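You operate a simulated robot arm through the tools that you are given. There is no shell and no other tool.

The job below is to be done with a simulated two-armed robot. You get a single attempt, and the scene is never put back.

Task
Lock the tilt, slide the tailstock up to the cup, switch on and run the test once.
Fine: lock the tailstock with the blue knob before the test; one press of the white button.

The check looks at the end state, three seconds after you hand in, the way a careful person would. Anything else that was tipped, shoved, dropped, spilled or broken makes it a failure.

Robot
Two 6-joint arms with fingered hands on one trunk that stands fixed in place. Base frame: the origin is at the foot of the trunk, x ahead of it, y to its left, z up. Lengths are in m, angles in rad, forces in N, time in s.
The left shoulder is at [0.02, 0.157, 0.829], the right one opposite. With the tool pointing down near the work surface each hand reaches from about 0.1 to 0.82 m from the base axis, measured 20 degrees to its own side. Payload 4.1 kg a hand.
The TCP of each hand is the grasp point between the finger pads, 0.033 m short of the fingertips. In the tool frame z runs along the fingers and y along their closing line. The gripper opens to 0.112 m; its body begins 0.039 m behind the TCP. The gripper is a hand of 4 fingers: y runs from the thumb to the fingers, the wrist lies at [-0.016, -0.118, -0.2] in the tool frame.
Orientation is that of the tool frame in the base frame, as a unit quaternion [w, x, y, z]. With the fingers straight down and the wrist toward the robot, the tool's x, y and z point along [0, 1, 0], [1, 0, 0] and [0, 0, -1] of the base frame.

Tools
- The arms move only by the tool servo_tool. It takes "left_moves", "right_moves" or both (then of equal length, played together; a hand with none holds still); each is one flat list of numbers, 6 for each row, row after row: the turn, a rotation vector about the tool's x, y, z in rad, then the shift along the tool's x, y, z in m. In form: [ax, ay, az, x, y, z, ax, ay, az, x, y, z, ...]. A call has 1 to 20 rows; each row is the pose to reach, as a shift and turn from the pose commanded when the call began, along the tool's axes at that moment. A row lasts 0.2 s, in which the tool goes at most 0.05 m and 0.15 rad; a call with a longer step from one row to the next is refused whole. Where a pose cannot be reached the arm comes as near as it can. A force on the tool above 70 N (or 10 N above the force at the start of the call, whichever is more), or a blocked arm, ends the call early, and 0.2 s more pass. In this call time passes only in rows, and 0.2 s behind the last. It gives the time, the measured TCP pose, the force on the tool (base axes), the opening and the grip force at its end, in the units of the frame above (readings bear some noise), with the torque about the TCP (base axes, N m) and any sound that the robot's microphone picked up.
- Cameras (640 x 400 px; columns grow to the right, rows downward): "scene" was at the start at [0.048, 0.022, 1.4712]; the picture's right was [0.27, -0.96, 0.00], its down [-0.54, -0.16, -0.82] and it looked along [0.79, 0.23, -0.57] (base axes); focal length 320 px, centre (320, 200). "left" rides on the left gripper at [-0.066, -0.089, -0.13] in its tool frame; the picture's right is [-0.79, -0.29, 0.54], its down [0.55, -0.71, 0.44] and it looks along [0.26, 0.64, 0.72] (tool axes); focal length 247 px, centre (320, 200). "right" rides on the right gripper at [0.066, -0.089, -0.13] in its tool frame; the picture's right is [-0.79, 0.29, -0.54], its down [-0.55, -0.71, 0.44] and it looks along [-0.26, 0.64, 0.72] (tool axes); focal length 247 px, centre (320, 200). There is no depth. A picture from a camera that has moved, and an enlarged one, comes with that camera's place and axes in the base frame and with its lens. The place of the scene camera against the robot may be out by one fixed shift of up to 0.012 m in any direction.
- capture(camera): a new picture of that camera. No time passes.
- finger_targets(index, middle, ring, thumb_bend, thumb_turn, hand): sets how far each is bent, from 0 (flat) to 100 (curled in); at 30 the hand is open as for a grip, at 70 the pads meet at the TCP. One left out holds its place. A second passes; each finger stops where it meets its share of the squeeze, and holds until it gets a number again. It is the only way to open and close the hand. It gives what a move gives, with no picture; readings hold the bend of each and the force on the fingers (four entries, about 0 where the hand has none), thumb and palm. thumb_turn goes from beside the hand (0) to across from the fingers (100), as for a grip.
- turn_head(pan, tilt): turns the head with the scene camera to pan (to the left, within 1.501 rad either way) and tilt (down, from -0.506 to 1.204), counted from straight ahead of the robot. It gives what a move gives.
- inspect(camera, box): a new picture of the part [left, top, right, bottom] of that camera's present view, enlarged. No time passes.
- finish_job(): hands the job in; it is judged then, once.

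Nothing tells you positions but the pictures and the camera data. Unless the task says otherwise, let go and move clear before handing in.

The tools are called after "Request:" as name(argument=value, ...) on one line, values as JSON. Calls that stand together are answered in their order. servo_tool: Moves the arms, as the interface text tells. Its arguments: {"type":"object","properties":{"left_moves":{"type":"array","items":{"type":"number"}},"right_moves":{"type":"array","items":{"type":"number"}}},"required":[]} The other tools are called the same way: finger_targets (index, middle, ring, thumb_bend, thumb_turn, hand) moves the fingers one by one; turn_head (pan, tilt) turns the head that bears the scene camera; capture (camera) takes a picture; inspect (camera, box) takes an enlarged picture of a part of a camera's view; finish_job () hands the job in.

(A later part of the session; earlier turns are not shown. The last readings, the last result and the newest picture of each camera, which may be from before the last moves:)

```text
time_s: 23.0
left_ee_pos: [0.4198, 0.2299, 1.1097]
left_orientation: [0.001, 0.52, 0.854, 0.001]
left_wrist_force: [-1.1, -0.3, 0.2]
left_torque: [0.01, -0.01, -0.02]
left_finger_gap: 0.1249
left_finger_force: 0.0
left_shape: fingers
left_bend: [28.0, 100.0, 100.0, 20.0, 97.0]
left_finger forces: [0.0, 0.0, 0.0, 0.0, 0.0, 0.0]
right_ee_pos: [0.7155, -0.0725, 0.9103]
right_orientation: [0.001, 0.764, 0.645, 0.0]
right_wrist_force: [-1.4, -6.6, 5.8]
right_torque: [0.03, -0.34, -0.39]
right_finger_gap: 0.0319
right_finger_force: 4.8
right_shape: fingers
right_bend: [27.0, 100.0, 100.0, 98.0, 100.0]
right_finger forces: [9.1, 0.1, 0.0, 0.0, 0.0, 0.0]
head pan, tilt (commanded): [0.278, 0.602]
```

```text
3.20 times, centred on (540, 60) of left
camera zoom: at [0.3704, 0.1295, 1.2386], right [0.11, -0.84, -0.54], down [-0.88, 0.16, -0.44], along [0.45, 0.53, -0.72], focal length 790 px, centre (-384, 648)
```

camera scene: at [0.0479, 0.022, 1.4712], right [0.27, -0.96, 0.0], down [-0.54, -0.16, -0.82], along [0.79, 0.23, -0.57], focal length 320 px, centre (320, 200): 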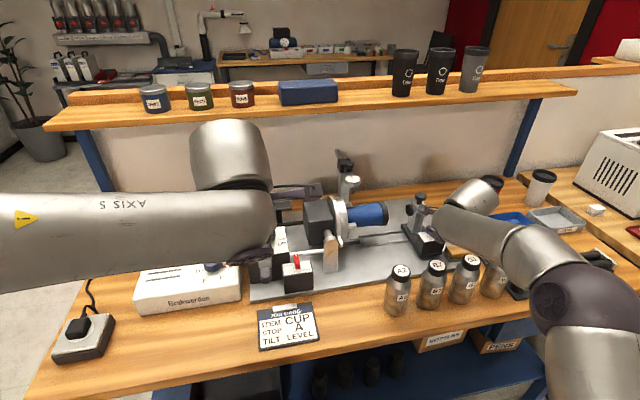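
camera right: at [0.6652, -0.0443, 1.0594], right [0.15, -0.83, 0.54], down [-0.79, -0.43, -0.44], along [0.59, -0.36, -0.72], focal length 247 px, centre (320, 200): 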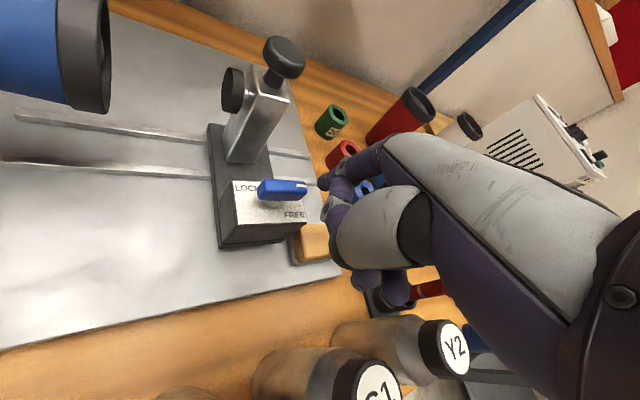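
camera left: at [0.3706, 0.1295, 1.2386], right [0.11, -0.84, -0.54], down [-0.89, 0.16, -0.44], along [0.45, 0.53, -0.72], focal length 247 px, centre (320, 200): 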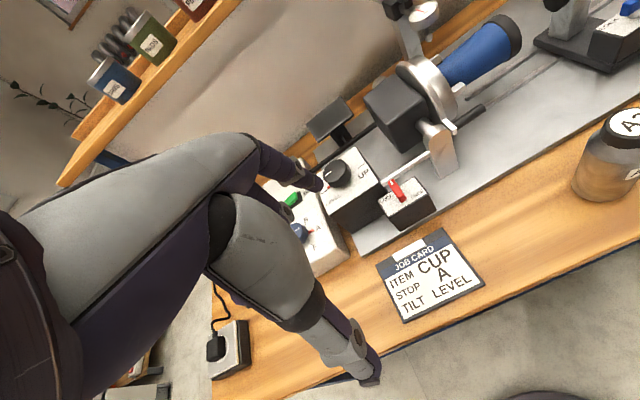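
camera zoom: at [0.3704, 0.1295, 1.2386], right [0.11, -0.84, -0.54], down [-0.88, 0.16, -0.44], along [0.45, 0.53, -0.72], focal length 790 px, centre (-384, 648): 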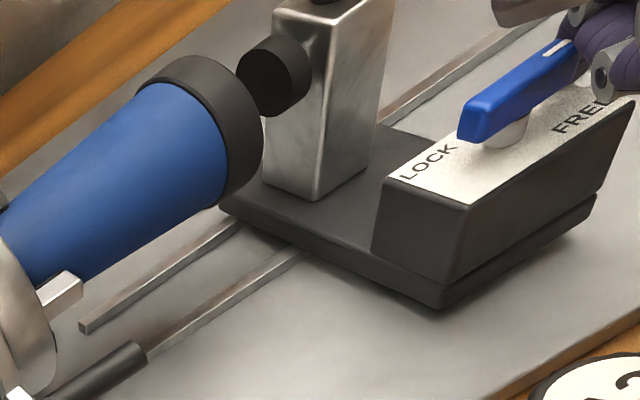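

The gap between pad and cup is now roughly 12 mm. I'll continue in smaller steps.

Request:
servo_tool(right_moves=[0, 0, 0, 0.0024, -0.0018, 0, 0, 0, 0, 0.0048, -0.0036, 0, 0, 0, 0, 0.0064, -0.0048, 0])

Request:
inspect(camera="right", box=[180, 40, 320, 140])

Request:
inspect(camera="scene", box=[360, 190, 420, 240])

Request:
inspect(camera="left", box=[470, 0, 570, 80])

```text
time_s: 23.8
left_ee_pos: [0.4199, 0.2302, 1.11]
left_orientation: [0.001, 0.52, 0.854, 0.001]
left_wrist_force: [-0.8, 0.0, -0.7]
left_torque: [0.01, 0.02, -0.02]
left_finger_gap: 0.1247
left_finger_force: 0.0
left_shape: fingers
left_bend: [28.0, 100.0, 100.0, 20.0, 97.0]
left_finger forces: [0.0, 0.1, 0.0, 0.1, 0.0, 0.0]
right_ee_pos: [0.7125, -0.064, 0.9108]
right_orientation: [0.0, 0.763, 0.646, -0.001]
right_wrist_force: [-0.9, -6.2, 5.1]
right_torque: [0.03, -0.29, -0.38]
right_finger_gap: 0.0318
right_finger_force: 4.4
right_shape: fingers
right_bend: [27.0, 100.0, 100.0, 98.0, 100.0]
right_finger forces: [8.7, 0.0, 0.0, 0.0, 0.0, 0.0]
head pan, tilt (commanded): [0.278, 0.602]
```

```text
4.00 times, centred on (250, 90) of right
camera zoom: at [0.6349, 0.0159, 1.0411], right [0.15, -0.83, 0.54], down [-0.79, -0.43, -0.44], along [0.59, -0.36, -0.72], focal length 988 px, centre (600, 640)
```

zoom: 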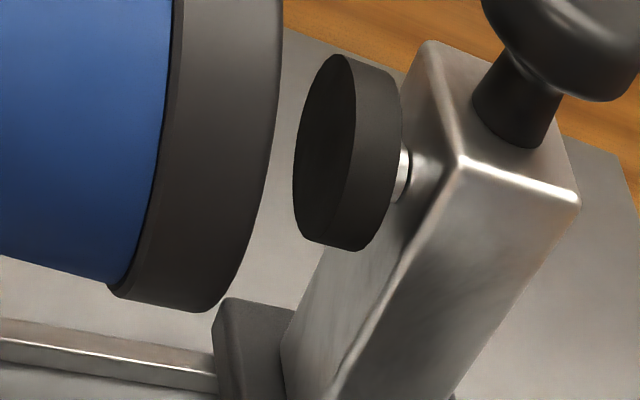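

```text
8.00 times, centred on (390, 215) of scene
camera zoom: at [0.0478, 0.0218, 1.4712], right [0.27, -0.96, 0.0], down [-0.54, -0.15, -0.82], along [0.79, 0.23, -0.57], focal length 2559 px, centre (-240, 80)
```

zoom: 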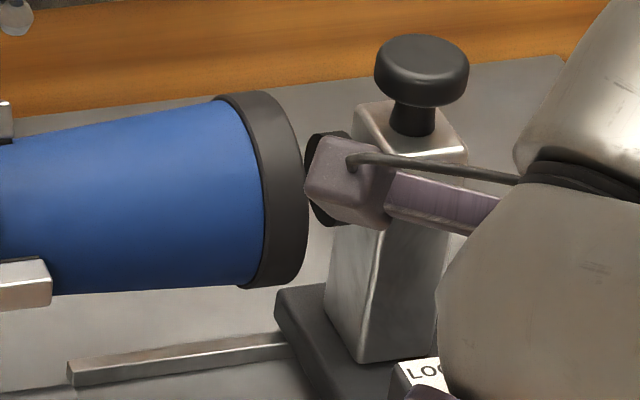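

```text
5.00 times, centred on (520, 40) of left
camera zoom: at [0.3704, 0.1295, 1.2386], right [0.11, -0.84, -0.54], down [-0.88, 0.16, -0.44], along [0.45, 0.53, -0.72], focal length 1235 px, centre (-680, 1000)
```

zoom: 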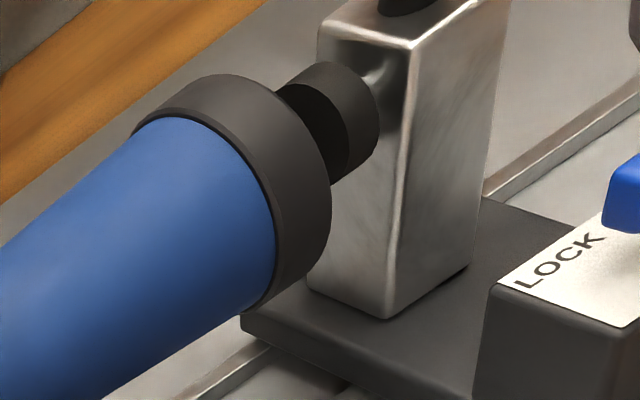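

The gap is still about 15 mm by the scene geometry. I'll continue 8 mm in small rows.

Request:
servo_tool(right_moves=[0, 0, 0, 0.0024, -0.0018, 0, 0, 0, 0, 0.0048, -0.0036, 0, 0, 0, 0, 0.0064, -0.0048, 0])

Request:
inspect(camera="right", box=[180, 40, 320, 140])

Request:
inspect(camera="scene", box=[360, 190, 420, 240])

Request:
inspect(camera="left", box=[470, 0, 570, 80])

```text
time_s: 24.6
left_ee_pos: [0.4194, 0.2291, 1.1097]
left_orientation: [0.001, 0.52, 0.854, 0.001]
left_wrist_force: [0.1, -1.0, 0.6]
left_torque: [-0.03, 0.02, 0.02]
left_finger_gap: 0.1248
left_finger_force: 0.0
left_shape: fingers
left_bend: [28.0, 100.0, 100.0, 20.0, 97.0]
left_finger forces: [0.0, 0.1, 0.0, 0.0, 0.0, 0.1]
right_ee_pos: [0.7083, -0.0586, 0.9108]
right_orientation: [0.0, 0.764, 0.646, 0.0]
right_wrist_force: [-0.8, -7.1, 5.2]
right_torque: [0.02, -0.33, -0.38]
right_finger_gap: 0.0321
right_finger_force: 4.4
right_shape: fingers
right_bend: [27.0, 100.0, 100.0, 98.0, 100.0]
right_finger forces: [8.9, 0.1, 0.0, 0.1, 0.0, 0.0]
head pan, tilt (commanded): [0.278, 0.602]
```

```text
4.00 times, centred on (250, 90) of right
camera zoom: at [0.6312, 0.0225, 1.041], right [0.15, -0.83, 0.54], down [-0.79, -0.43, -0.44], along [0.59, -0.36, -0.72], focal length 988 px, centre (600, 640)
```

zoom: 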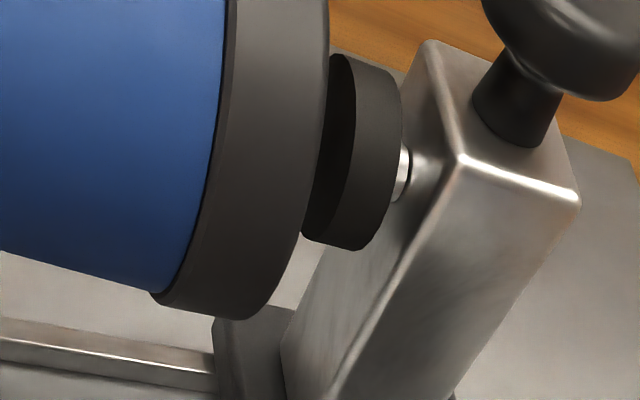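

```text
8.00 times, centred on (390, 215) of scene
camera zoom: at [0.0478, 0.0218, 1.4712], right [0.27, -0.96, 0.0], down [-0.54, -0.15, -0.82], along [0.79, 0.23, -0.57], focal length 2559 px, centre (-240, 80)
```

zoom: 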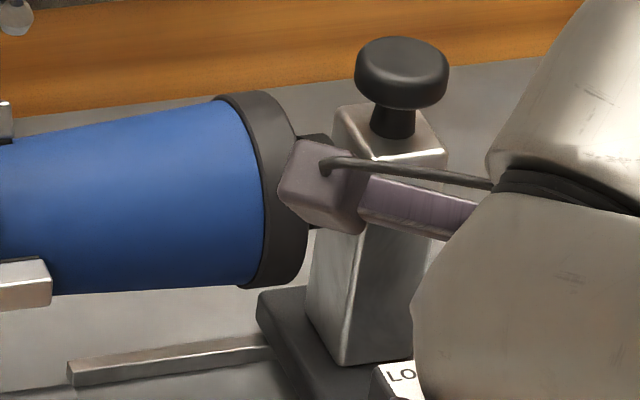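

```text
5.00 times, centred on (520, 40) of left
camera zoom: at [0.3705, 0.1295, 1.2386], right [0.11, -0.84, -0.54], down [-0.88, 0.16, -0.44], along [0.45, 0.53, -0.72], focal length 1235 px, centre (-680, 1000)
```

zoom: 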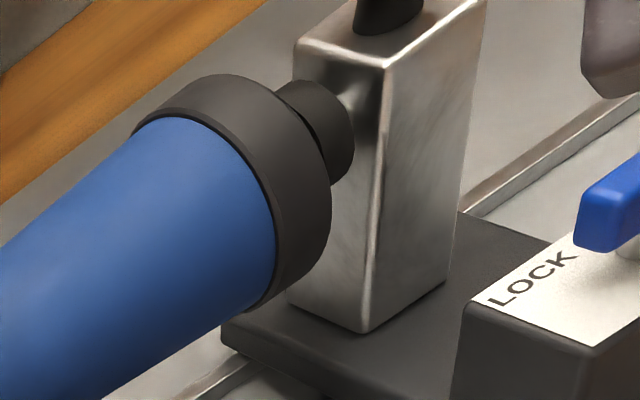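

About 8 mm remains. I'll push on in 1.5–2 mm rows and watch the force.

Request:
servo_tool(right_moves=[0, 0, 0, 0.0014, -0.0011, 0, 0, 0, 0, 0.0028, -0.0021, 0, 0, 0, 0, 0.004, -0.003, 0])

Request:
inspect(camera="right", box=[180, 40, 320, 140])

Request:
inspect(camera="left", box=[490, 0, 560, 60])

```text
time_s: 25.4
left_ee_pos: [0.4202, 0.23, 1.1094]
left_orientation: [0.0, 0.519, 0.855, 0.001]
left_wrist_force: [0.0, 0.5, 0.0]
left_torque: [0.02, 0.0, 0.0]
left_finger_gap: 0.1248
left_finger_force: 0.2
left_shape: fingers
left_bend: [28.0, 100.0, 100.0, 20.0, 97.0]
left_finger forces: [0.0, 0.0, 0.1, 0.0, 0.0, 0.0]
right_ee_pos: [0.7066, -0.0528, 0.9117]
right_orientation: [0.0, 0.763, 0.646, 0.0]
right_wrist_force: [-0.3, -6.3, 5.6]
right_torque: [0.02, -0.29, -0.44]
right_finger_gap: 0.0317
right_finger_force: 4.5
right_shape: fingers
right_bend: [27.0, 100.0, 100.0, 98.0, 100.0]
right_finger forces: [9.0, 0.0, 0.0, 0.1, 0.0, 0.0]
head pan, tilt (commanded): [0.278, 0.602]
```

```text
4.00 times, centred on (250, 90) of right
camera zoom: at [0.6295, 0.0269, 1.041], right [0.15, -0.83, 0.54], down [-0.79, -0.43, -0.44], along [0.59, -0.36, -0.72], focal length 988 px, centre (600, 640)
```

zoom: 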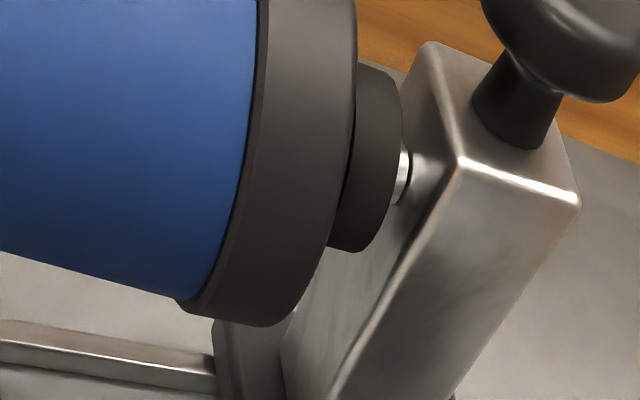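

```text
6.67 times, centred on (525, 30) of left
camera zoom: at [0.3704, 0.1295, 1.2386], right [0.11, -0.84, -0.54], down [-0.88, 0.16, -0.44], along [0.45, 0.53, -0.72], focal length 1646 px, centre (-1047, 1333)
```

zoom: 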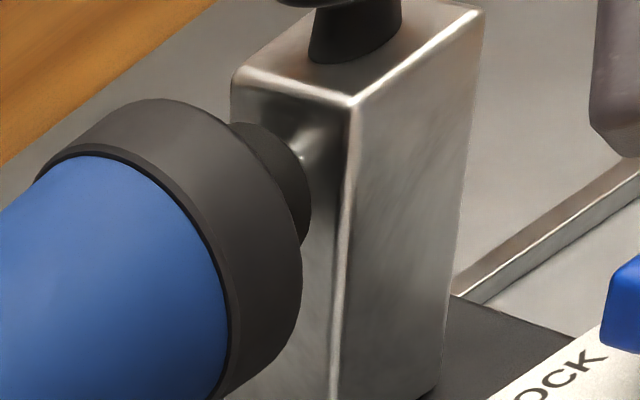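

Still steady force, so no contact yet. I'll push in smaller steps.

Request:
servo_tool(right_moves=[0, 0, 0, 0.0009, -0.0007, 0, 0, 0, 0, 0.0018, -0.0014, 0])

Request:
inspect(camera="right", box=[180, 40, 320, 140])

Request:
inspect(camera="left", box=[490, 0, 560, 60])

```text
time_s: 26.0
left_ee_pos: [0.42, 0.2296, 1.1106]
left_orientation: [0.001, 0.52, 0.854, 0.001]
left_wrist_force: [0.2, 1.2, 0.5]
left_torque: [0.01, 0.0, -0.02]
left_finger_gap: 0.1246
left_finger_force: 0.0
left_shape: fingers
left_bend: [28.0, 100.0, 100.0, 20.0, 97.0]
left_finger forces: [0.1, 0.1, 0.0, 0.1, 0.1, 0.1]
right_ee_pos: [0.7061, -0.0497, 0.9121]
right_orientation: [0.001, 0.764, 0.646, 0.0]
right_wrist_force: [-1.6, -6.5, 4.3]
right_torque: [-0.01, -0.27, -0.35]
right_finger_gap: 0.0317
right_finger_force: 4.5
right_shape: fingers
right_bend: [27.0, 100.0, 100.0, 98.0, 100.0]
right_finger forces: [8.6, 0.0, 0.0, 0.0, 0.0, 0.0]
head pan, tilt (commanded): [0.278, 0.602]
```

```text
4.00 times, centred on (250, 90) of right
camera zoom: at [0.6284, 0.0291, 1.0411], right [0.15, -0.83, 0.54], down [-0.79, -0.43, -0.44], along [0.59, -0.36, -0.72], focal length 988 px, centre (600, 640)
```

zoom: 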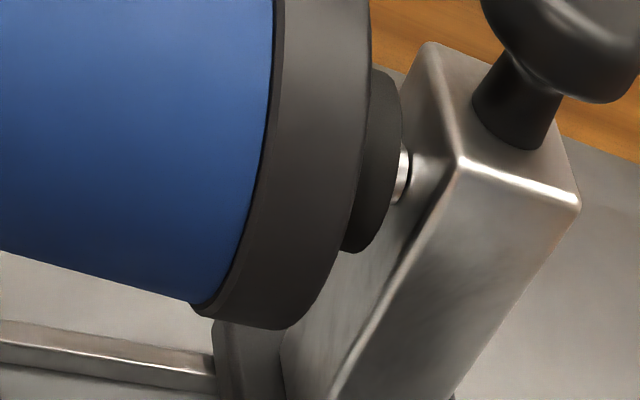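

```text
6.67 times, centred on (525, 30) of left
camera zoom: at [0.3705, 0.1295, 1.2386], right [0.11, -0.84, -0.54], down [-0.88, 0.16, -0.44], along [0.45, 0.53, -0.72], focal length 1646 px, centre (-1047, 1333)
```

zoom: 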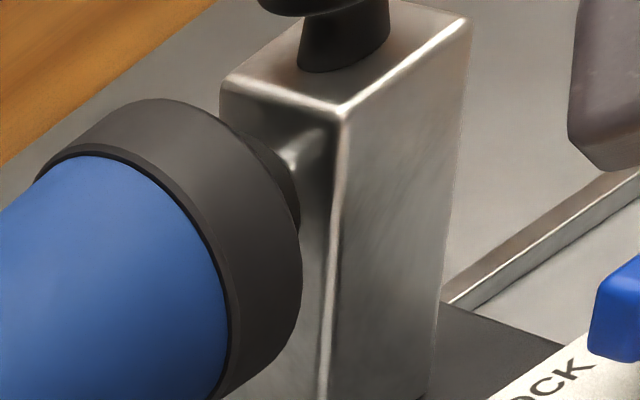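

The gap is perhaps 2 mm now. I'll continue in 1 mm rows, looking for a rise in force.

Request:
servo_tool(right_moves=[0, 0, 0, 0.0008, -0.0006, 0, 0, 0, 0, 0.0016, -0.0012, 0])

Request:
inspect(camera="right", box=[180, 40, 320, 140])

Request:
inspect(camera="left", box=[490, 0, 560, 60])

```text
time_s: 26.6
left_ee_pos: [0.4205, 0.2299, 1.1101]
left_orientation: [0.0, 0.52, 0.854, 0.0]
left_wrist_force: [0.2, -0.4, 0.7]
left_torque: [0.01, 0.03, 0.0]
left_finger_gap: 0.1248
left_finger_force: 0.0
left_shape: fingers
left_bend: [28.0, 100.0, 100.0, 20.0, 97.0]
left_finger forces: [0.0, 0.1, 0.0, 0.0, 0.0, 0.1]
right_ee_pos: [0.7037, -0.0486, 0.911]
right_orientation: [0.0, 0.764, 0.645, 0.0]
right_wrist_force: [-0.8, -7.0, 3.5]
right_torque: [0.0, -0.23, -0.43]
right_finger_gap: 0.0322
right_finger_force: 4.4
right_shape: fingers
right_bend: [27.0, 100.0, 100.0, 98.0, 100.0]
right_finger forces: [8.4, 0.0, 0.0, 0.0, 0.1, 0.0]
head pan, tilt (commanded): [0.278, 0.602]
```

```text
4.00 times, centred on (250, 90) of right
camera zoom: at [0.6278, 0.0311, 1.0413], right [0.15, -0.83, 0.54], down [-0.79, -0.43, -0.44], along [0.59, -0.36, -0.72], focal length 988 px, centre (600, 640)
```

zoom: 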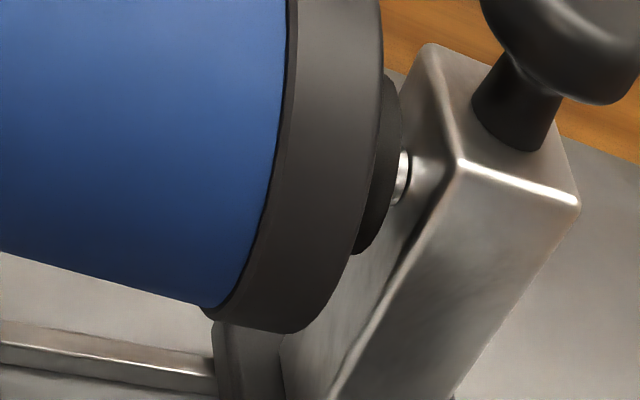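

```text
6.67 times, centred on (525, 30) of left
camera zoom: at [0.3705, 0.1295, 1.2386], right [0.11, -0.84, -0.54], down [-0.88, 0.16, -0.44], along [0.45, 0.53, -0.72], focal length 1646 px, centre (-1047, 1333)
```

zoom: 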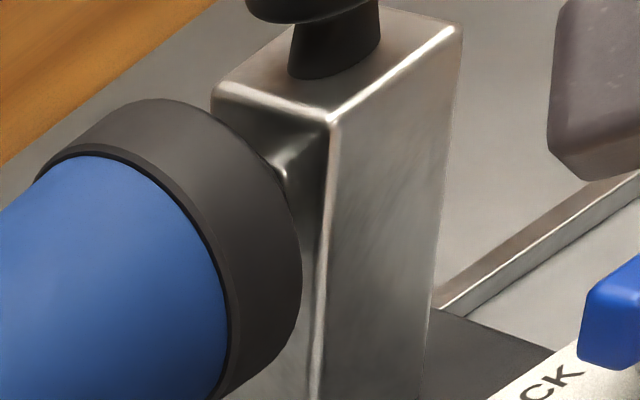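

Request:
servo_tool(right_moves=[0, 0, 0, 0.0008, -0.0006, 0, 0, 0, 0, 0.0016, -0.0012, 0])

Request:
inspect(camera="right", box=[180, 40, 320, 140])

Request:
inspect(camera="left", box=[490, 0, 560, 60])

```text
time_s: 27.2
left_ee_pos: [0.4197, 0.2282, 1.1089]
left_orientation: [0.001, 0.519, 0.855, 0.001]
left_wrist_force: [0.2, 0.2, 0.5]
left_torque: [-0.01, 0.01, 0.03]
left_finger_gap: 0.1249
left_finger_force: 0.0
left_shape: fingers
left_bend: [28.0, 100.0, 100.0, 20.0, 97.0]
left_finger forces: [0.1, 0.0, 0.0, 0.0, 0.1, 0.0]
right_ee_pos: [0.705, -0.0465, 0.9112]
right_orientation: [0.0, 0.764, 0.645, 0.0]
right_wrist_force: [-0.5, -6.4, 3.2]
right_torque: [0.0, -0.26, -0.4]
right_finger_gap: 0.0318
right_finger_force: 4.3
right_shape: fingers
right_bend: [27.0, 100.0, 100.0, 98.0, 100.0]
right_finger forces: [8.6, 0.1, 0.0, 0.0, 0.0, 0.0]
head pan, tilt (commanded): [0.278, 0.602]
```

```text
4.00 times, centred on (250, 90) of right
camera zoom: at [0.6269, 0.0327, 1.0412], right [0.15, -0.83, 0.54], down [-0.79, -0.43, -0.44], along [0.59, -0.36, -0.72], focal length 988 px, centre (600, 640)
```

zoom: 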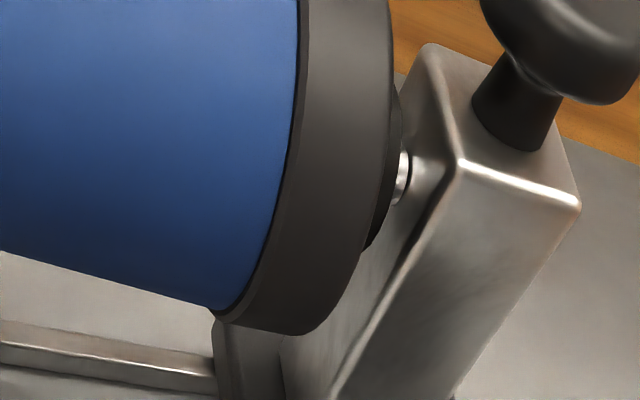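

```text
6.67 times, centred on (525, 30) of left
camera zoom: at [0.3705, 0.1295, 1.2386], right [0.11, -0.84, -0.54], down [-0.88, 0.16, -0.44], along [0.45, 0.53, -0.72], focal length 1646 px, centre (-1047, 1333)
```

zoom: 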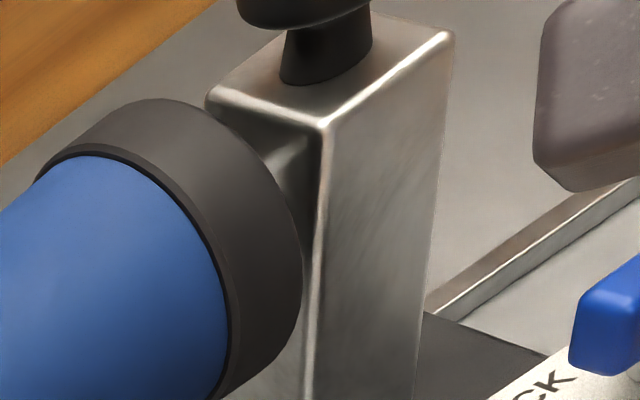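

No contact yet, with the geometry saying 0–5 mm remain. I'll continue slowly.

Request:
servo_tool(right_moves=[0, 0, 0, 0.0008, -0.0006, 0, 0, 0, 0, 0.0016, -0.0012, 0])

Request:
inspect(camera="right", box=[180, 40, 320, 140])

Request:
inspect(camera="left", box=[490, 0, 560, 60])

Request:
capture(camera="scene")

```text
time_s: 27.8
left_ee_pos: [0.4198, 0.2284, 1.1091]
left_orientation: [0.0, 0.519, 0.855, 0.001]
left_wrist_force: [-0.8, -0.3, 0.3]
left_torque: [-0.02, 0.01, 0.03]
left_finger_gap: 0.1247
left_finger_force: 0.1
left_shape: fingers
left_bend: [28.0, 100.0, 100.0, 20.0, 97.0]
left_finger forces: [0.0, 0.0, 0.0, 0.0, 0.0, 0.0]
right_ee_pos: [0.7024, -0.0461, 0.9106]
right_orientation: [0.0, 0.763, 0.646, 0.001]
right_wrist_force: [2.4, -10.2, 3.3]
right_torque: [0.0, -0.17, -0.61]
right_finger_gap: 0.0323
right_finger_force: 5.3
right_shape: fingers
right_bend: [27.0, 100.0, 100.0, 98.0, 100.0]
right_finger forces: [11.1, 0.1, 0.0, 0.0, 0.0, 0.0]
head pan, tilt (commanded): [0.278, 0.602]
```

```text
4.00 times, centred on (250, 90) of right
camera zoom: at [0.6261, 0.0338, 1.0412], right [0.15, -0.83, 0.54], down [-0.79, -0.43, -0.44], along [0.59, -0.36, -0.72], focal length 988 px, centre (600, 640)
```

zoom: 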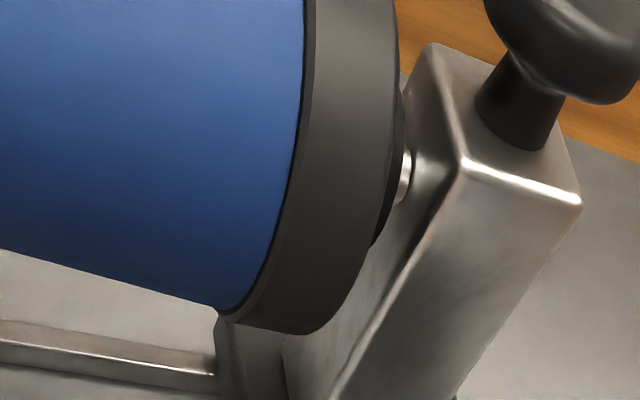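

```text
6.67 times, centred on (525, 30) of left
camera zoom: at [0.3706, 0.1293, 1.2386], right [0.11, -0.84, -0.54], down [-0.88, 0.16, -0.44], along [0.45, 0.53, -0.72], focal length 1646 px, centre (-1047, 1333)
```

zoom: 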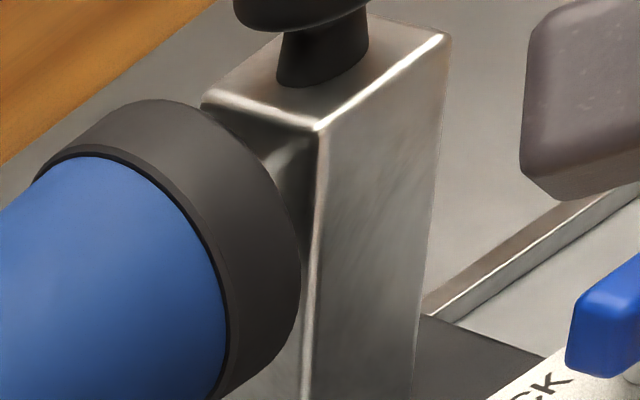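

```text
taken
camera scene: at [0.0479, 0.0216, 1.4712], right [0.27, -0.96, 0.0], down [-0.54, -0.15, -0.82], along [0.79, 0.23, -0.57], focal length 320 px, centre (320, 200)
```

scene: 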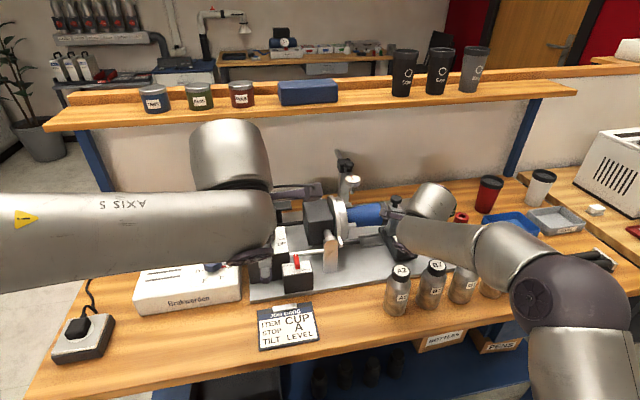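

The push force rose from about 8.6 to 11 N and the tailstock now lags the finger, so the pad has reached the cup. I'll give one tiny further nudge to confirm it is seated.

Request:
servo_tool(right_moves=[0, 0, 0, 0.0008, -0.0006, 0])

Request:
inspect(camera="left", box=[490, 0, 560, 60])

Request:
inspect(camera="right", box=[180, 40, 320, 140])

```text
time_s: 28.2
left_ee_pos: [0.4199, 0.2288, 1.1099]
left_orientation: [0.0, 0.52, 0.854, 0.0]
left_wrist_force: [0.8, -0.1, -0.5]
left_torque: [-0.04, 0.0, 0.01]
left_finger_gap: 0.1248
left_finger_force: 0.1
left_shape: fingers
left_bend: [28.0, 100.0, 100.0, 20.0, 97.0]
left_finger forces: [0.0, 0.0, 0.1, 0.0, 0.0, 0.1]
right_ee_pos: [0.7036, -0.0458, 0.9111]
right_orientation: [0.0, 0.764, 0.645, 0.001]
right_wrist_force: [4.0, -11.5, 3.3]
right_torque: [0.0, -0.13, -0.72]
right_finger_gap: 0.0323
right_finger_force: 6.6
right_shape: fingers
right_bend: [26.0, 100.0, 100.0, 98.0, 100.0]
right_finger forces: [13.4, 0.0, 0.0, 0.0, 0.1, 0.0]
head pan, tilt (commanded): [0.278, 0.602]
```

```text
6.67 times, centred on (525, 30) of left
camera zoom: at [0.3707, 0.1292, 1.2386], right [0.11, -0.84, -0.54], down [-0.88, 0.16, -0.44], along [0.45, 0.53, -0.72], focal length 1646 px, centre (-1047, 1333)
```

zoom: 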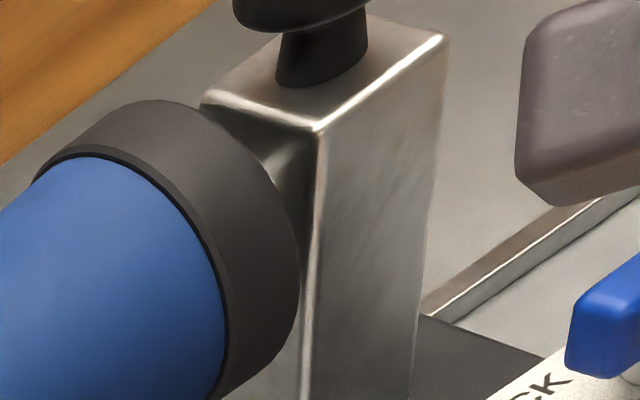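

```text
4.00 times, centred on (250, 90) of right
camera zoom: at [0.6256, 0.0343, 1.0411], right [0.15, -0.83, 0.54], down [-0.79, -0.43, -0.44], along [0.59, -0.36, -0.72], focal length 988 px, centre (600, 640)
```

zoom: 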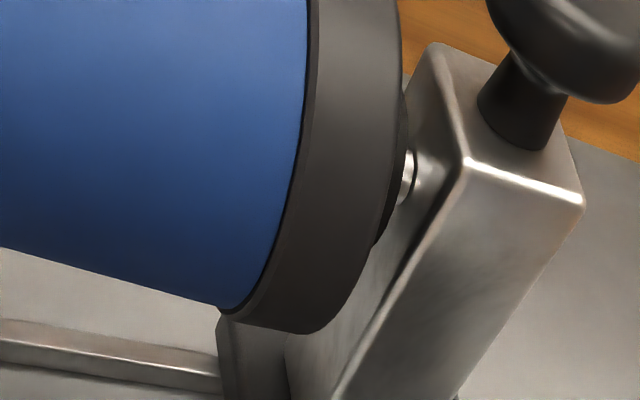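

The tailstock no longer moves while force rises to 13 N, so the pad is seated on the cup. I'll back the finger off to the right and lift it, then look at the blue lever.

Request:
servo_tool(right_moves=[0, 0, 0, -0.005, 0.0037, 0, 0, 0, 0, -0.0105, 0.0079, 0, 0, 0, 0, -0.0105, 0.0079, -0.03, 0, 0, 0, -0.0105, 0.0079, -0.07, 0, 0, 0, -0.0105, 0.0079, -0.11])

Request:
capture(camera="right")

Request:
inspect(camera="right", box=[80, 60, 380, 290])

Request:
inspect(camera="scene", box=[350, 180, 470, 280])

Request:
inspect(camera="left", box=[440, 0, 640, 120])

```text
time_s: 29.4
left_ee_pos: [0.4206, 0.2285, 1.1099]
left_orientation: [0.001, 0.519, 0.855, 0.001]
left_wrist_force: [1.2, 0.0, 0.8]
left_torque: [0.02, -0.01, 0.0]
left_finger_gap: 0.1248
left_finger_force: 0.0
left_shape: fingers
left_bend: [28.0, 100.0, 100.0, 20.0, 97.0]
left_finger forces: [0.0, 0.0, 0.0, 0.0, 0.0, 0.1]
right_ee_pos: [0.7072, -0.0558, 1.0218]
right_orientation: [0.0, 0.763, 0.647, -0.001]
right_wrist_force: [0.2, 0.5, 0.2]
right_torque: [0.0, 0.05, 0.01]
right_finger_gap: 0.032
right_finger_force: 0.1
right_shape: fingers
right_bend: [27.0, 100.0, 100.0, 98.0, 100.0]
right_finger forces: [0.1, 0.1, 0.0, 0.0, 0.1, 0.0]
head pan, tilt (commanded): [0.278, 0.602]
```

```text
taken
camera right: at [0.6309, 0.0246, 1.1525], right [0.15, -0.83, 0.54], down [-0.79, -0.43, -0.43], along [0.59, -0.36, -0.72], focal length 247 px, centre (320, 200)
```

right: 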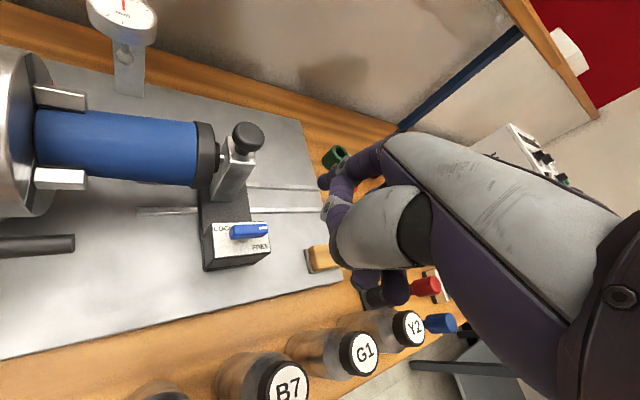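

```text
1.74 times, centred on (230, 175) of right
camera zoom: at [0.6309, 0.0246, 1.1525], right [0.15, -0.83, 0.54], down [-0.79, -0.43, -0.43], along [0.59, -0.36, -0.72], focal length 430 px, centre (476, 244)
```

zoom: 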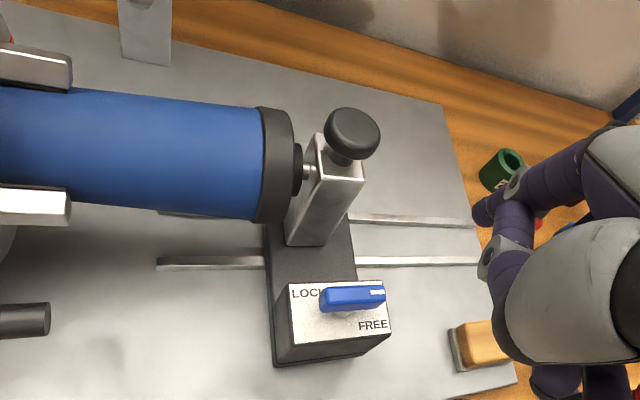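

```text
4.00 times, centred on (410, 230) of scene
camera zoom: at [0.0482, 0.0219, 1.4712], right [0.27, -0.96, 0.0], down [-0.54, -0.15, -0.82], along [0.79, 0.23, -0.57], focal length 1280 px, centre (-40, 80)
```

zoom: 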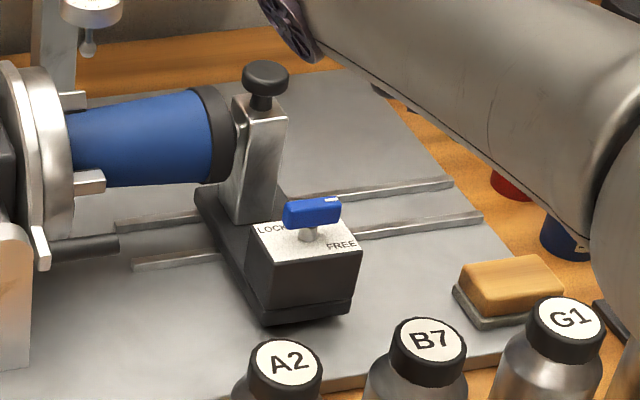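

```text
3.20 times, centred on (540, 60) of left
camera zoom: at [0.3708, 0.1296, 1.2385], right [0.11, -0.84, -0.54], down [-0.88, 0.16, -0.44], along [0.45, 0.53, -0.72], focal length 790 px, centre (-384, 648)
```

zoom: 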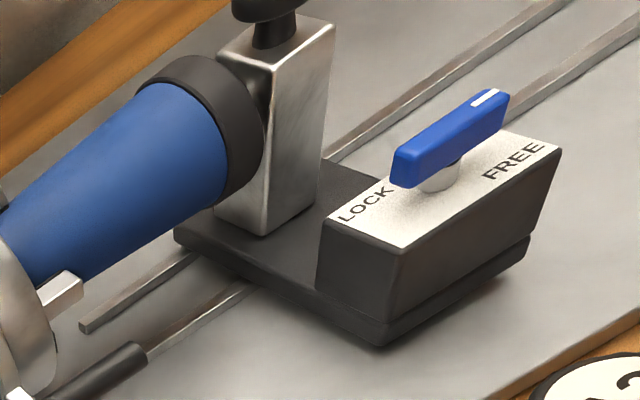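

The tailstock is seated against the cup, and the sponge and bottles are undisturbed. The blue lever pivot is now at about (0.7475, -0.0235) with its top at 0.910. I'll hover the right index in front of the lever's right end, with the hand turned so the curled fingers stay between bottles A2 and B7.

Request:
servo_tool(right_moves=[0, 0, 0.12, 0.01, -0.0169, 0.005, 0, 0, 0.24, 0.02, -0.0337, 0.015, 0, 0, 0.36, 0.0301, -0.0506, 0.03])

Request:
capture(camera="right")

Request:
inspect(camera="right", box=[160, 130, 400, 310])

Request:
inspect(camera="left", box=[460, 0, 640, 120])

Request:
capture(camera="scene")

```text
time_s: 30.2
left_ee_pos: [0.42, 0.2297, 1.1097]
left_orientation: [0.0, 0.52, 0.854, 0.002]
left_wrist_force: [1.0, -0.8, -0.4]
left_torque: [0.04, 0.01, 0.04]
left_finger_gap: 0.1248
left_finger_force: 0.1
left_shape: fingers
left_bend: [28.0, 100.0, 100.0, 20.0, 97.0]
left_finger forces: [0.0, 0.0, 0.0, 0.0, 0.1, 0.1]
right_ee_pos: [0.666, -0.0181, 0.993]
right_orientation: [0.0, 0.867, 0.498, 0.001]
right_wrist_force: [0.4, 0.0, 0.0]
right_torque: [-0.01, -0.01, 0.0]
right_finger_gap: 0.0317
right_finger_force: 0.0
right_shape: fingers
right_bend: [27.0, 100.0, 100.0, 98.0, 100.0]
right_finger forces: [0.0, 0.0, 0.0, 0.0, 0.1, 0.0]
head pan, tilt (commanded): [0.278, 0.602]
```

```text
taken
camera right: at [0.62, 0.0833, 1.1226], right [-0.15, -0.83, 0.54], down [-0.89, -0.12, -0.44], along [0.43, -0.55, -0.72], focal length 247 px, centre (320, 200)
```

right: 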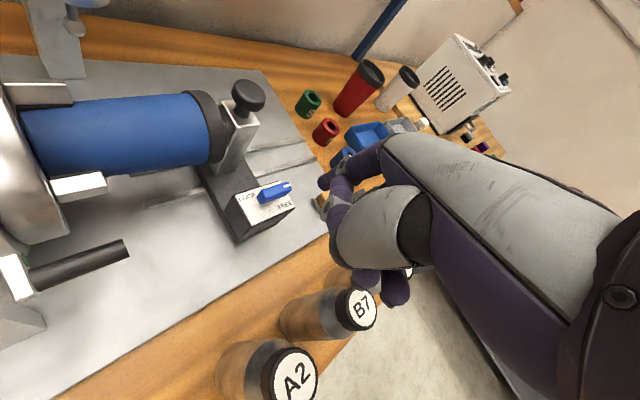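

```text
2.22 times, centred on (280, 220) of right
camera zoom: at [0.62, 0.0833, 1.1226], right [-0.15, -0.83, 0.54], down [-0.89, -0.12, -0.44], along [0.43, -0.55, -0.72], focal length 549 px, centre (409, 156)
```

zoom: 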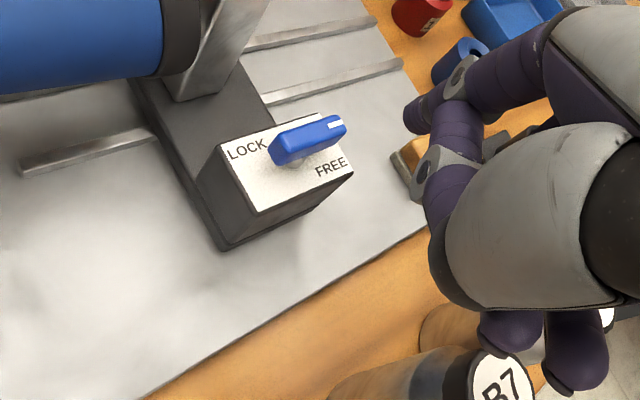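

```text
3.33 times, centred on (550, 60) of left
camera zoom: at [0.3706, 0.1294, 1.2386], right [0.11, -0.84, -0.54], down [-0.88, 0.16, -0.44], along [0.45, 0.53, -0.72], focal length 823 px, centre (-447, 667)
```

zoom: 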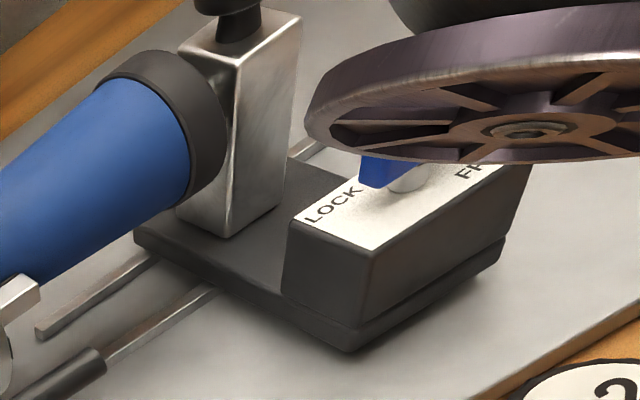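

```text
taken
camera scene: at [0.048, 0.0217, 1.4712], right [0.27, -0.96, 0.0], down [-0.54, -0.15, -0.82], along [0.79, 0.23, -0.57], focal length 320 px, centre (320, 200)
```

scene: 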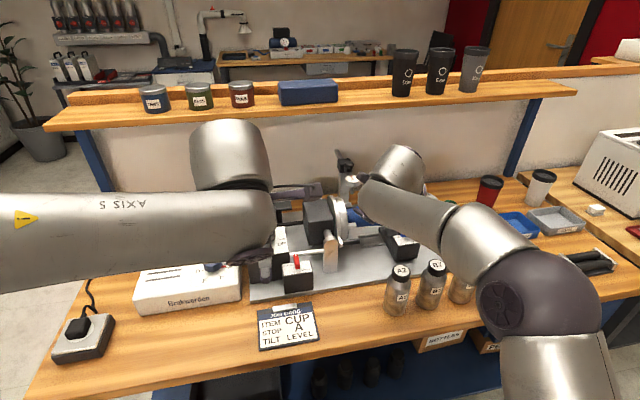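

The curled fingertips lie between the bottles in plan, and the index tip is just in front of the blue lever's right end. I'll lower it to lever height.

Request:
servo_tool(right_moves=[0, 0, 0, 0.0009, -0.0042, 0.02, 0, 0, 0, 0.0009, -0.0042, 0.04, 0, 0, 0, 0.0009, -0.0042, 0.056])

Request:
capture(camera="right")

Request:
inspect(camera="right", box=[220, 120, 400, 260])

Request:
inspect(camera="scene", box=[350, 200, 490, 310])

```text
time_s: 31.0
left_ee_pos: [0.4204, 0.2299, 1.1099]
left_orientation: [0.0, 0.52, 0.854, 0.002]
left_wrist_force: [0.5, -0.7, -0.7]
left_torque: [-0.03, -0.03, 0.01]
left_finger_gap: 0.125
left_finger_force: 0.1
left_shape: fingers
left_bend: [28.0, 100.0, 100.0, 20.0, 97.0]
left_finger forces: [0.0, 0.0, 0.1, 0.1, 0.0, 0.0]
right_ee_pos: [0.6608, -0.0137, 0.9344]
right_orientation: [0.0, 0.867, 0.499, 0.001]
right_wrist_force: [-0.9, -0.2, 0.0]
right_torque: [0.0, 0.01, 0.01]
right_finger_gap: 0.0318
right_finger_force: 0.1
right_shape: fingers
right_bend: [27.0, 100.0, 100.0, 98.0, 100.0]
right_finger forces: [0.0, 0.1, 0.1, 0.1, 0.0, 0.0]
head pan, tilt (commanded): [0.278, 0.602]
```

```text
taken
camera right: at [0.616, 0.0876, 1.0646], right [-0.15, -0.83, 0.54], down [-0.89, -0.12, -0.44], along [0.43, -0.55, -0.72], focal length 247 px, centre (320, 200)
```

right: 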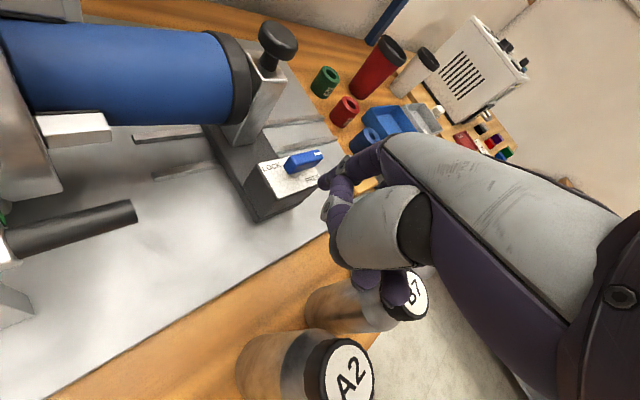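

```text
2.86 times, centred on (310, 190) of right
camera zoom: at [0.616, 0.0876, 1.0646], right [-0.15, -0.83, 0.54], down [-0.89, -0.12, -0.44], along [0.43, -0.55, -0.72], focal length 706 px, centre (349, 229)
```

zoom: 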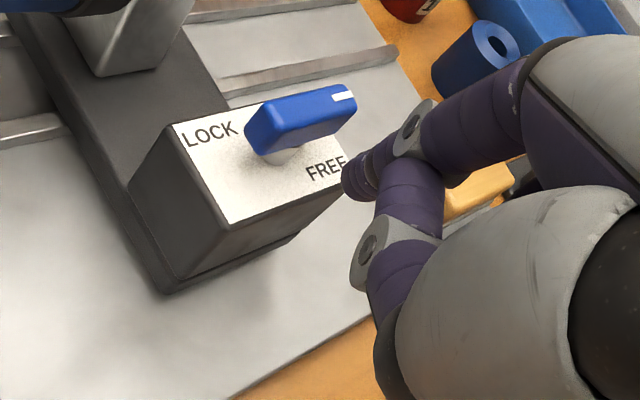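

```text
3.64 times, centred on (420, 255) of scene
camera zoom: at [0.0479, 0.022, 1.4712], right [0.27, -0.96, 0.0], down [-0.54, -0.16, -0.82], along [0.79, 0.23, -0.57], focal length 1163 px, centre (-44, 0)
```

zoom: 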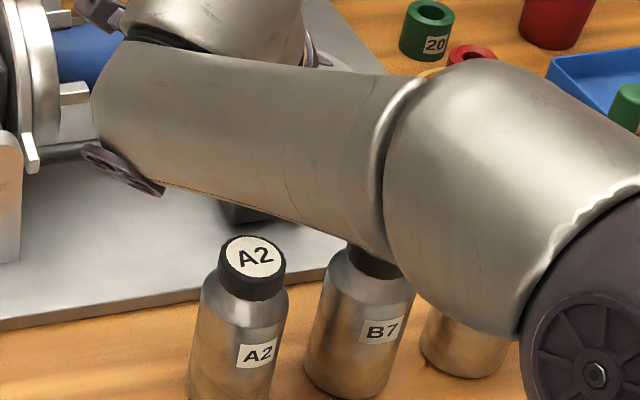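

The fingertip is in front of the lever, near FREE. I'll push the lever's right end backward along the same kind of arc as before, in stages.

Request:
servo_tool(right_moves=[0, 0, 0, -0.0005, 0.0045, 0.002, 0, 0, 0, 0.0027, 0.0088, 0.002, 0, 0, 0, 0.0058, 0.0132, 0.002, 0, 0, 0, 0.0095, 0.0167, 0.002])

Request:
inspect(camera="right", box=[220, 120, 400, 260])

Request:
inspect(camera="left", box=[460, 0, 640, 120])

```text
time_s: 32.0
left_ee_pos: [0.4192, 0.229, 1.1096]
left_orientation: [0.001, 0.519, 0.855, 0.001]
left_wrist_force: [0.2, 0.4, -0.4]
left_torque: [0.01, -0.01, -0.01]
left_finger_gap: 0.1252
left_finger_force: 0.1
left_shape: fingers
left_bend: [28.0, 100.0, 100.0, 20.0, 97.0]
left_finger forces: [0.0, 0.1, 0.1, 0.1, 0.0, 0.0]
right_ee_pos: [0.6785, -0.0149, 0.933]
right_orientation: [0.0, 0.868, 0.497, 0.0]
right_wrist_force: [-4.2, -3.1, 0.9]
right_torque: [-0.14, -0.02, -0.33]
right_finger_gap: 0.0311
right_finger_force: 3.4
right_shape: fingers
right_bend: [28.0, 100.0, 100.0, 98.0, 100.0]
right_finger forces: [5.5, 0.1, 0.1, 0.0, 0.0, 0.1]
head pan, tilt (commanded): [0.278, 0.602]
```

```text
2.86 times, centred on (310, 190) of right
camera zoom: at [0.6354, 0.0865, 1.0622], right [-0.15, -0.83, 0.54], down [-0.89, -0.12, -0.43], along [0.42, -0.55, -0.72], focal length 706 px, centre (349, 229)
```

zoom: 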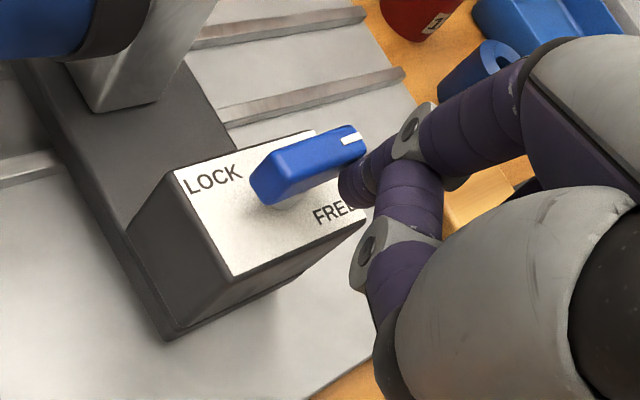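

```text
3.33 times, centred on (550, 60) of left
camera zoom: at [0.3704, 0.1295, 1.2386], right [0.11, -0.84, -0.54], down [-0.88, 0.16, -0.44], along [0.45, 0.52, -0.72], focal length 823 px, centre (-447, 667)
```

zoom: 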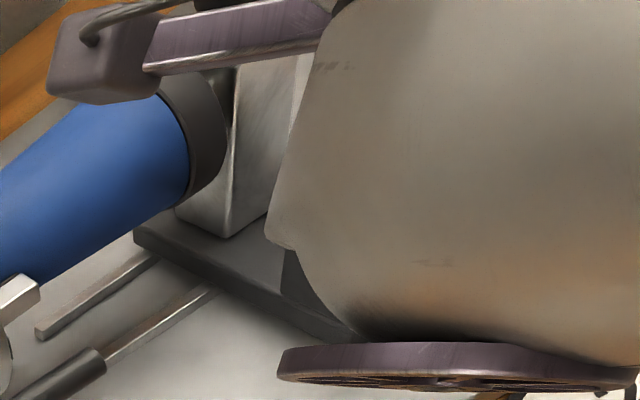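

Request:
servo_tool(right_moves=[0, 0, 0, 0.004, 0.0031, 0, 0, 0, 0, 0.0084, 0.0054, 0])

Request:
inspect(camera="right", box=[220, 120, 400, 260])

```text
time_s: 32.6
left_ee_pos: [0.4197, 0.2284, 1.1092]
left_orientation: [0.001, 0.519, 0.855, 0.001]
left_wrist_force: [-0.6, -0.3, 0.0]
left_torque: [-0.01, -0.02, 0.02]
left_finger_gap: 0.1249
left_finger_force: 0.0
left_shape: fingers
left_bend: [28.0, 100.0, 100.0, 20.0, 97.0]
left_finger forces: [0.0, 0.0, 0.0, 0.1, 0.0, 0.0]
right_ee_pos: [0.6891, -0.0107, 0.9333]
right_orientation: [-0.001, 0.868, 0.497, -0.001]
right_wrist_force: [-2.5, -7.3, -2.6]
right_torque: [-0.14, 0.18, -0.56]
right_finger_gap: 0.0319
right_finger_force: 4.2
right_shape: fingers
right_bend: [27.0, 100.0, 100.0, 99.0, 100.0]
right_finger forces: [8.1, 0.1, 0.0, 0.0, 0.0, 0.0]
head pan, tilt (commanded): [0.278, 0.602]
```

```text
2.86 times, centred on (310, 190) of right
camera zoom: at [0.6443, 0.091, 1.0625], right [-0.15, -0.83, 0.54], down [-0.89, -0.12, -0.43], along [0.42, -0.55, -0.72], focal length 706 px, centre (349, 229)
```

zoom: 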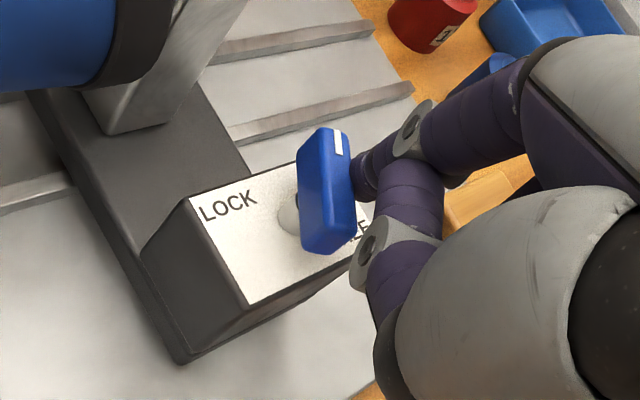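

The lever is about 50° round. I'll continue the arc toward LOCK.

Request:
servo_tool(right_moves=[0, 0, 0, 0.0044, 0.0005, 0, 0, 0, 0, 0.0094, 0.0001, 0])

Request:
inspect(camera="right", box=[220, 120, 400, 260])

```text
time_s: 33.2
left_ee_pos: [0.42, 0.2287, 1.1102]
left_orientation: [0.001, 0.519, 0.855, 0.002]
left_wrist_force: [-0.3, 0.3, 0.6]
left_torque: [-0.02, 0.03, 0.01]
left_finger_gap: 0.1247
left_finger_force: 0.0
left_shape: fingers
left_bend: [28.0, 100.0, 100.0, 20.0, 97.0]
left_finger forces: [0.0, 0.0, 0.1, 0.0, 0.0, 0.0]
right_ee_pos: [0.6946, -0.0043, 0.9335]
right_orientation: [0.0, 0.868, 0.497, 0.0]
right_wrist_force: [-3.5, -15.4, 4.0]
right_torque: [-0.4, -0.14, -1.01]
right_finger_gap: 0.033
right_finger_force: 6.1
right_shape: fingers
right_bend: [26.0, 100.0, 100.0, 99.0, 100.0]
right_finger forces: [12.1, 0.0, 0.0, 0.0, 0.1, 0.0]
head pan, tilt (commanded): [0.278, 0.602]
```

```text
2.86 times, centred on (310, 190) of right
camera zoom: at [0.6499, 0.098, 1.0633], right [-0.15, -0.83, 0.54], down [-0.89, -0.12, -0.44], along [0.42, -0.55, -0.72], focal length 706 px, centre (349, 229)
```

zoom: 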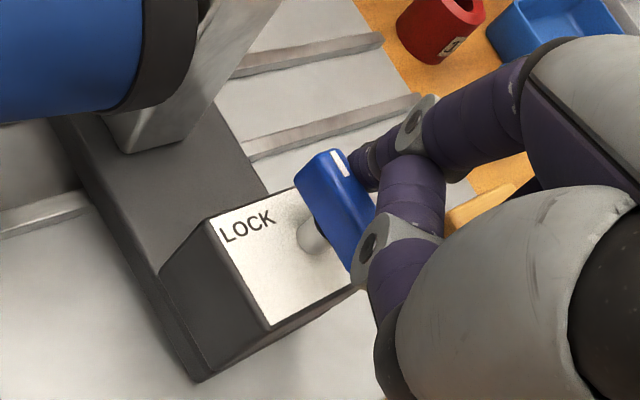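

Force has risen to 12 N and the curled thumb may be riding over the lever's tail. I'll back off, lift, and check the lever, then re-approach with the hand turned so the thumb stays clear.

Request:
servo_tool(right_moves=[0, 0, 0, -0.0027, 0.0042, 0, 0, 0, 0, -0.0027, 0.0042, -0.03, 0, 0, 0, -0.0027, 0.0042, -0.07, 0, 0, 0, -0.0027, 0.0042, -0.1])

Request:
inspect(camera="right", box=[180, 120, 360, 260])

Request:
capture(camera="right")

```text
time_s: 34.2
left_ee_pos: [0.4195, 0.2288, 1.109]
left_orientation: [0.0, 0.52, 0.854, 0.001]
left_wrist_force: [0.0, -0.5, -0.7]
left_torque: [0.02, -0.02, 0.01]
left_finger_gap: 0.1248
left_finger_force: 0.0
left_shape: fingers
left_bend: [28.0, 100.0, 100.0, 20.0, 97.0]
left_finger forces: [0.0, 0.0, 0.1, 0.0, 0.1, 0.1]
right_ee_pos: [0.6921, -0.0055, 1.0325]
right_orientation: [0.0, 0.867, 0.499, 0.0]
right_wrist_force: [0.1, 0.6, 0.5]
right_torque: [0.0, -0.03, 0.0]
right_finger_gap: 0.0322
right_finger_force: 0.0
right_shape: fingers
right_bend: [27.0, 100.0, 100.0, 99.0, 100.0]
right_finger forces: [0.0, 0.1, 0.1, 0.0, 0.0, 0.0]
head pan, tilt (commanded): [0.278, 0.602]
```

```text
2.86 times, centred on (270, 190) of right
camera zoom: at [0.6484, 0.096, 1.1626], right [-0.15, -0.83, 0.54], down [-0.89, -0.12, -0.44], along [0.43, -0.55, -0.72], focal length 706 px, centre (463, 229)
```

zoom: 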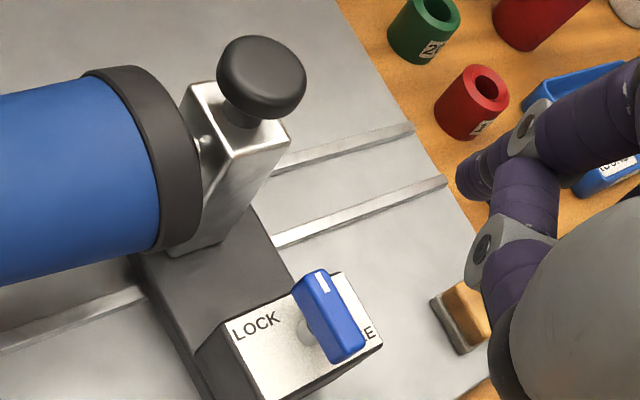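

```text
taken
camera right: at [0.6484, 0.096, 1.1626], right [-0.15, -0.83, 0.54], down [-0.89, -0.12, -0.44], along [0.43, -0.55, -0.72], focal length 247 px, centre (320, 200)
```

right: 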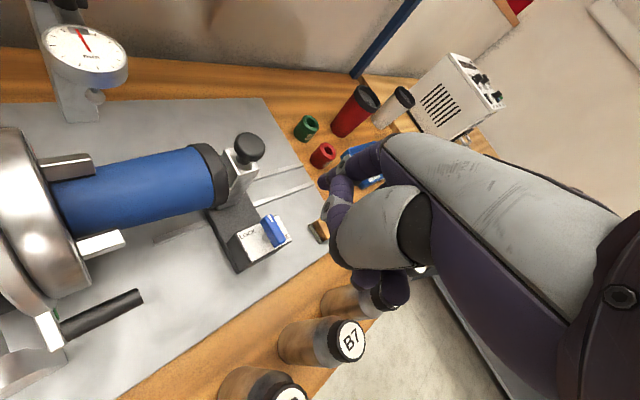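

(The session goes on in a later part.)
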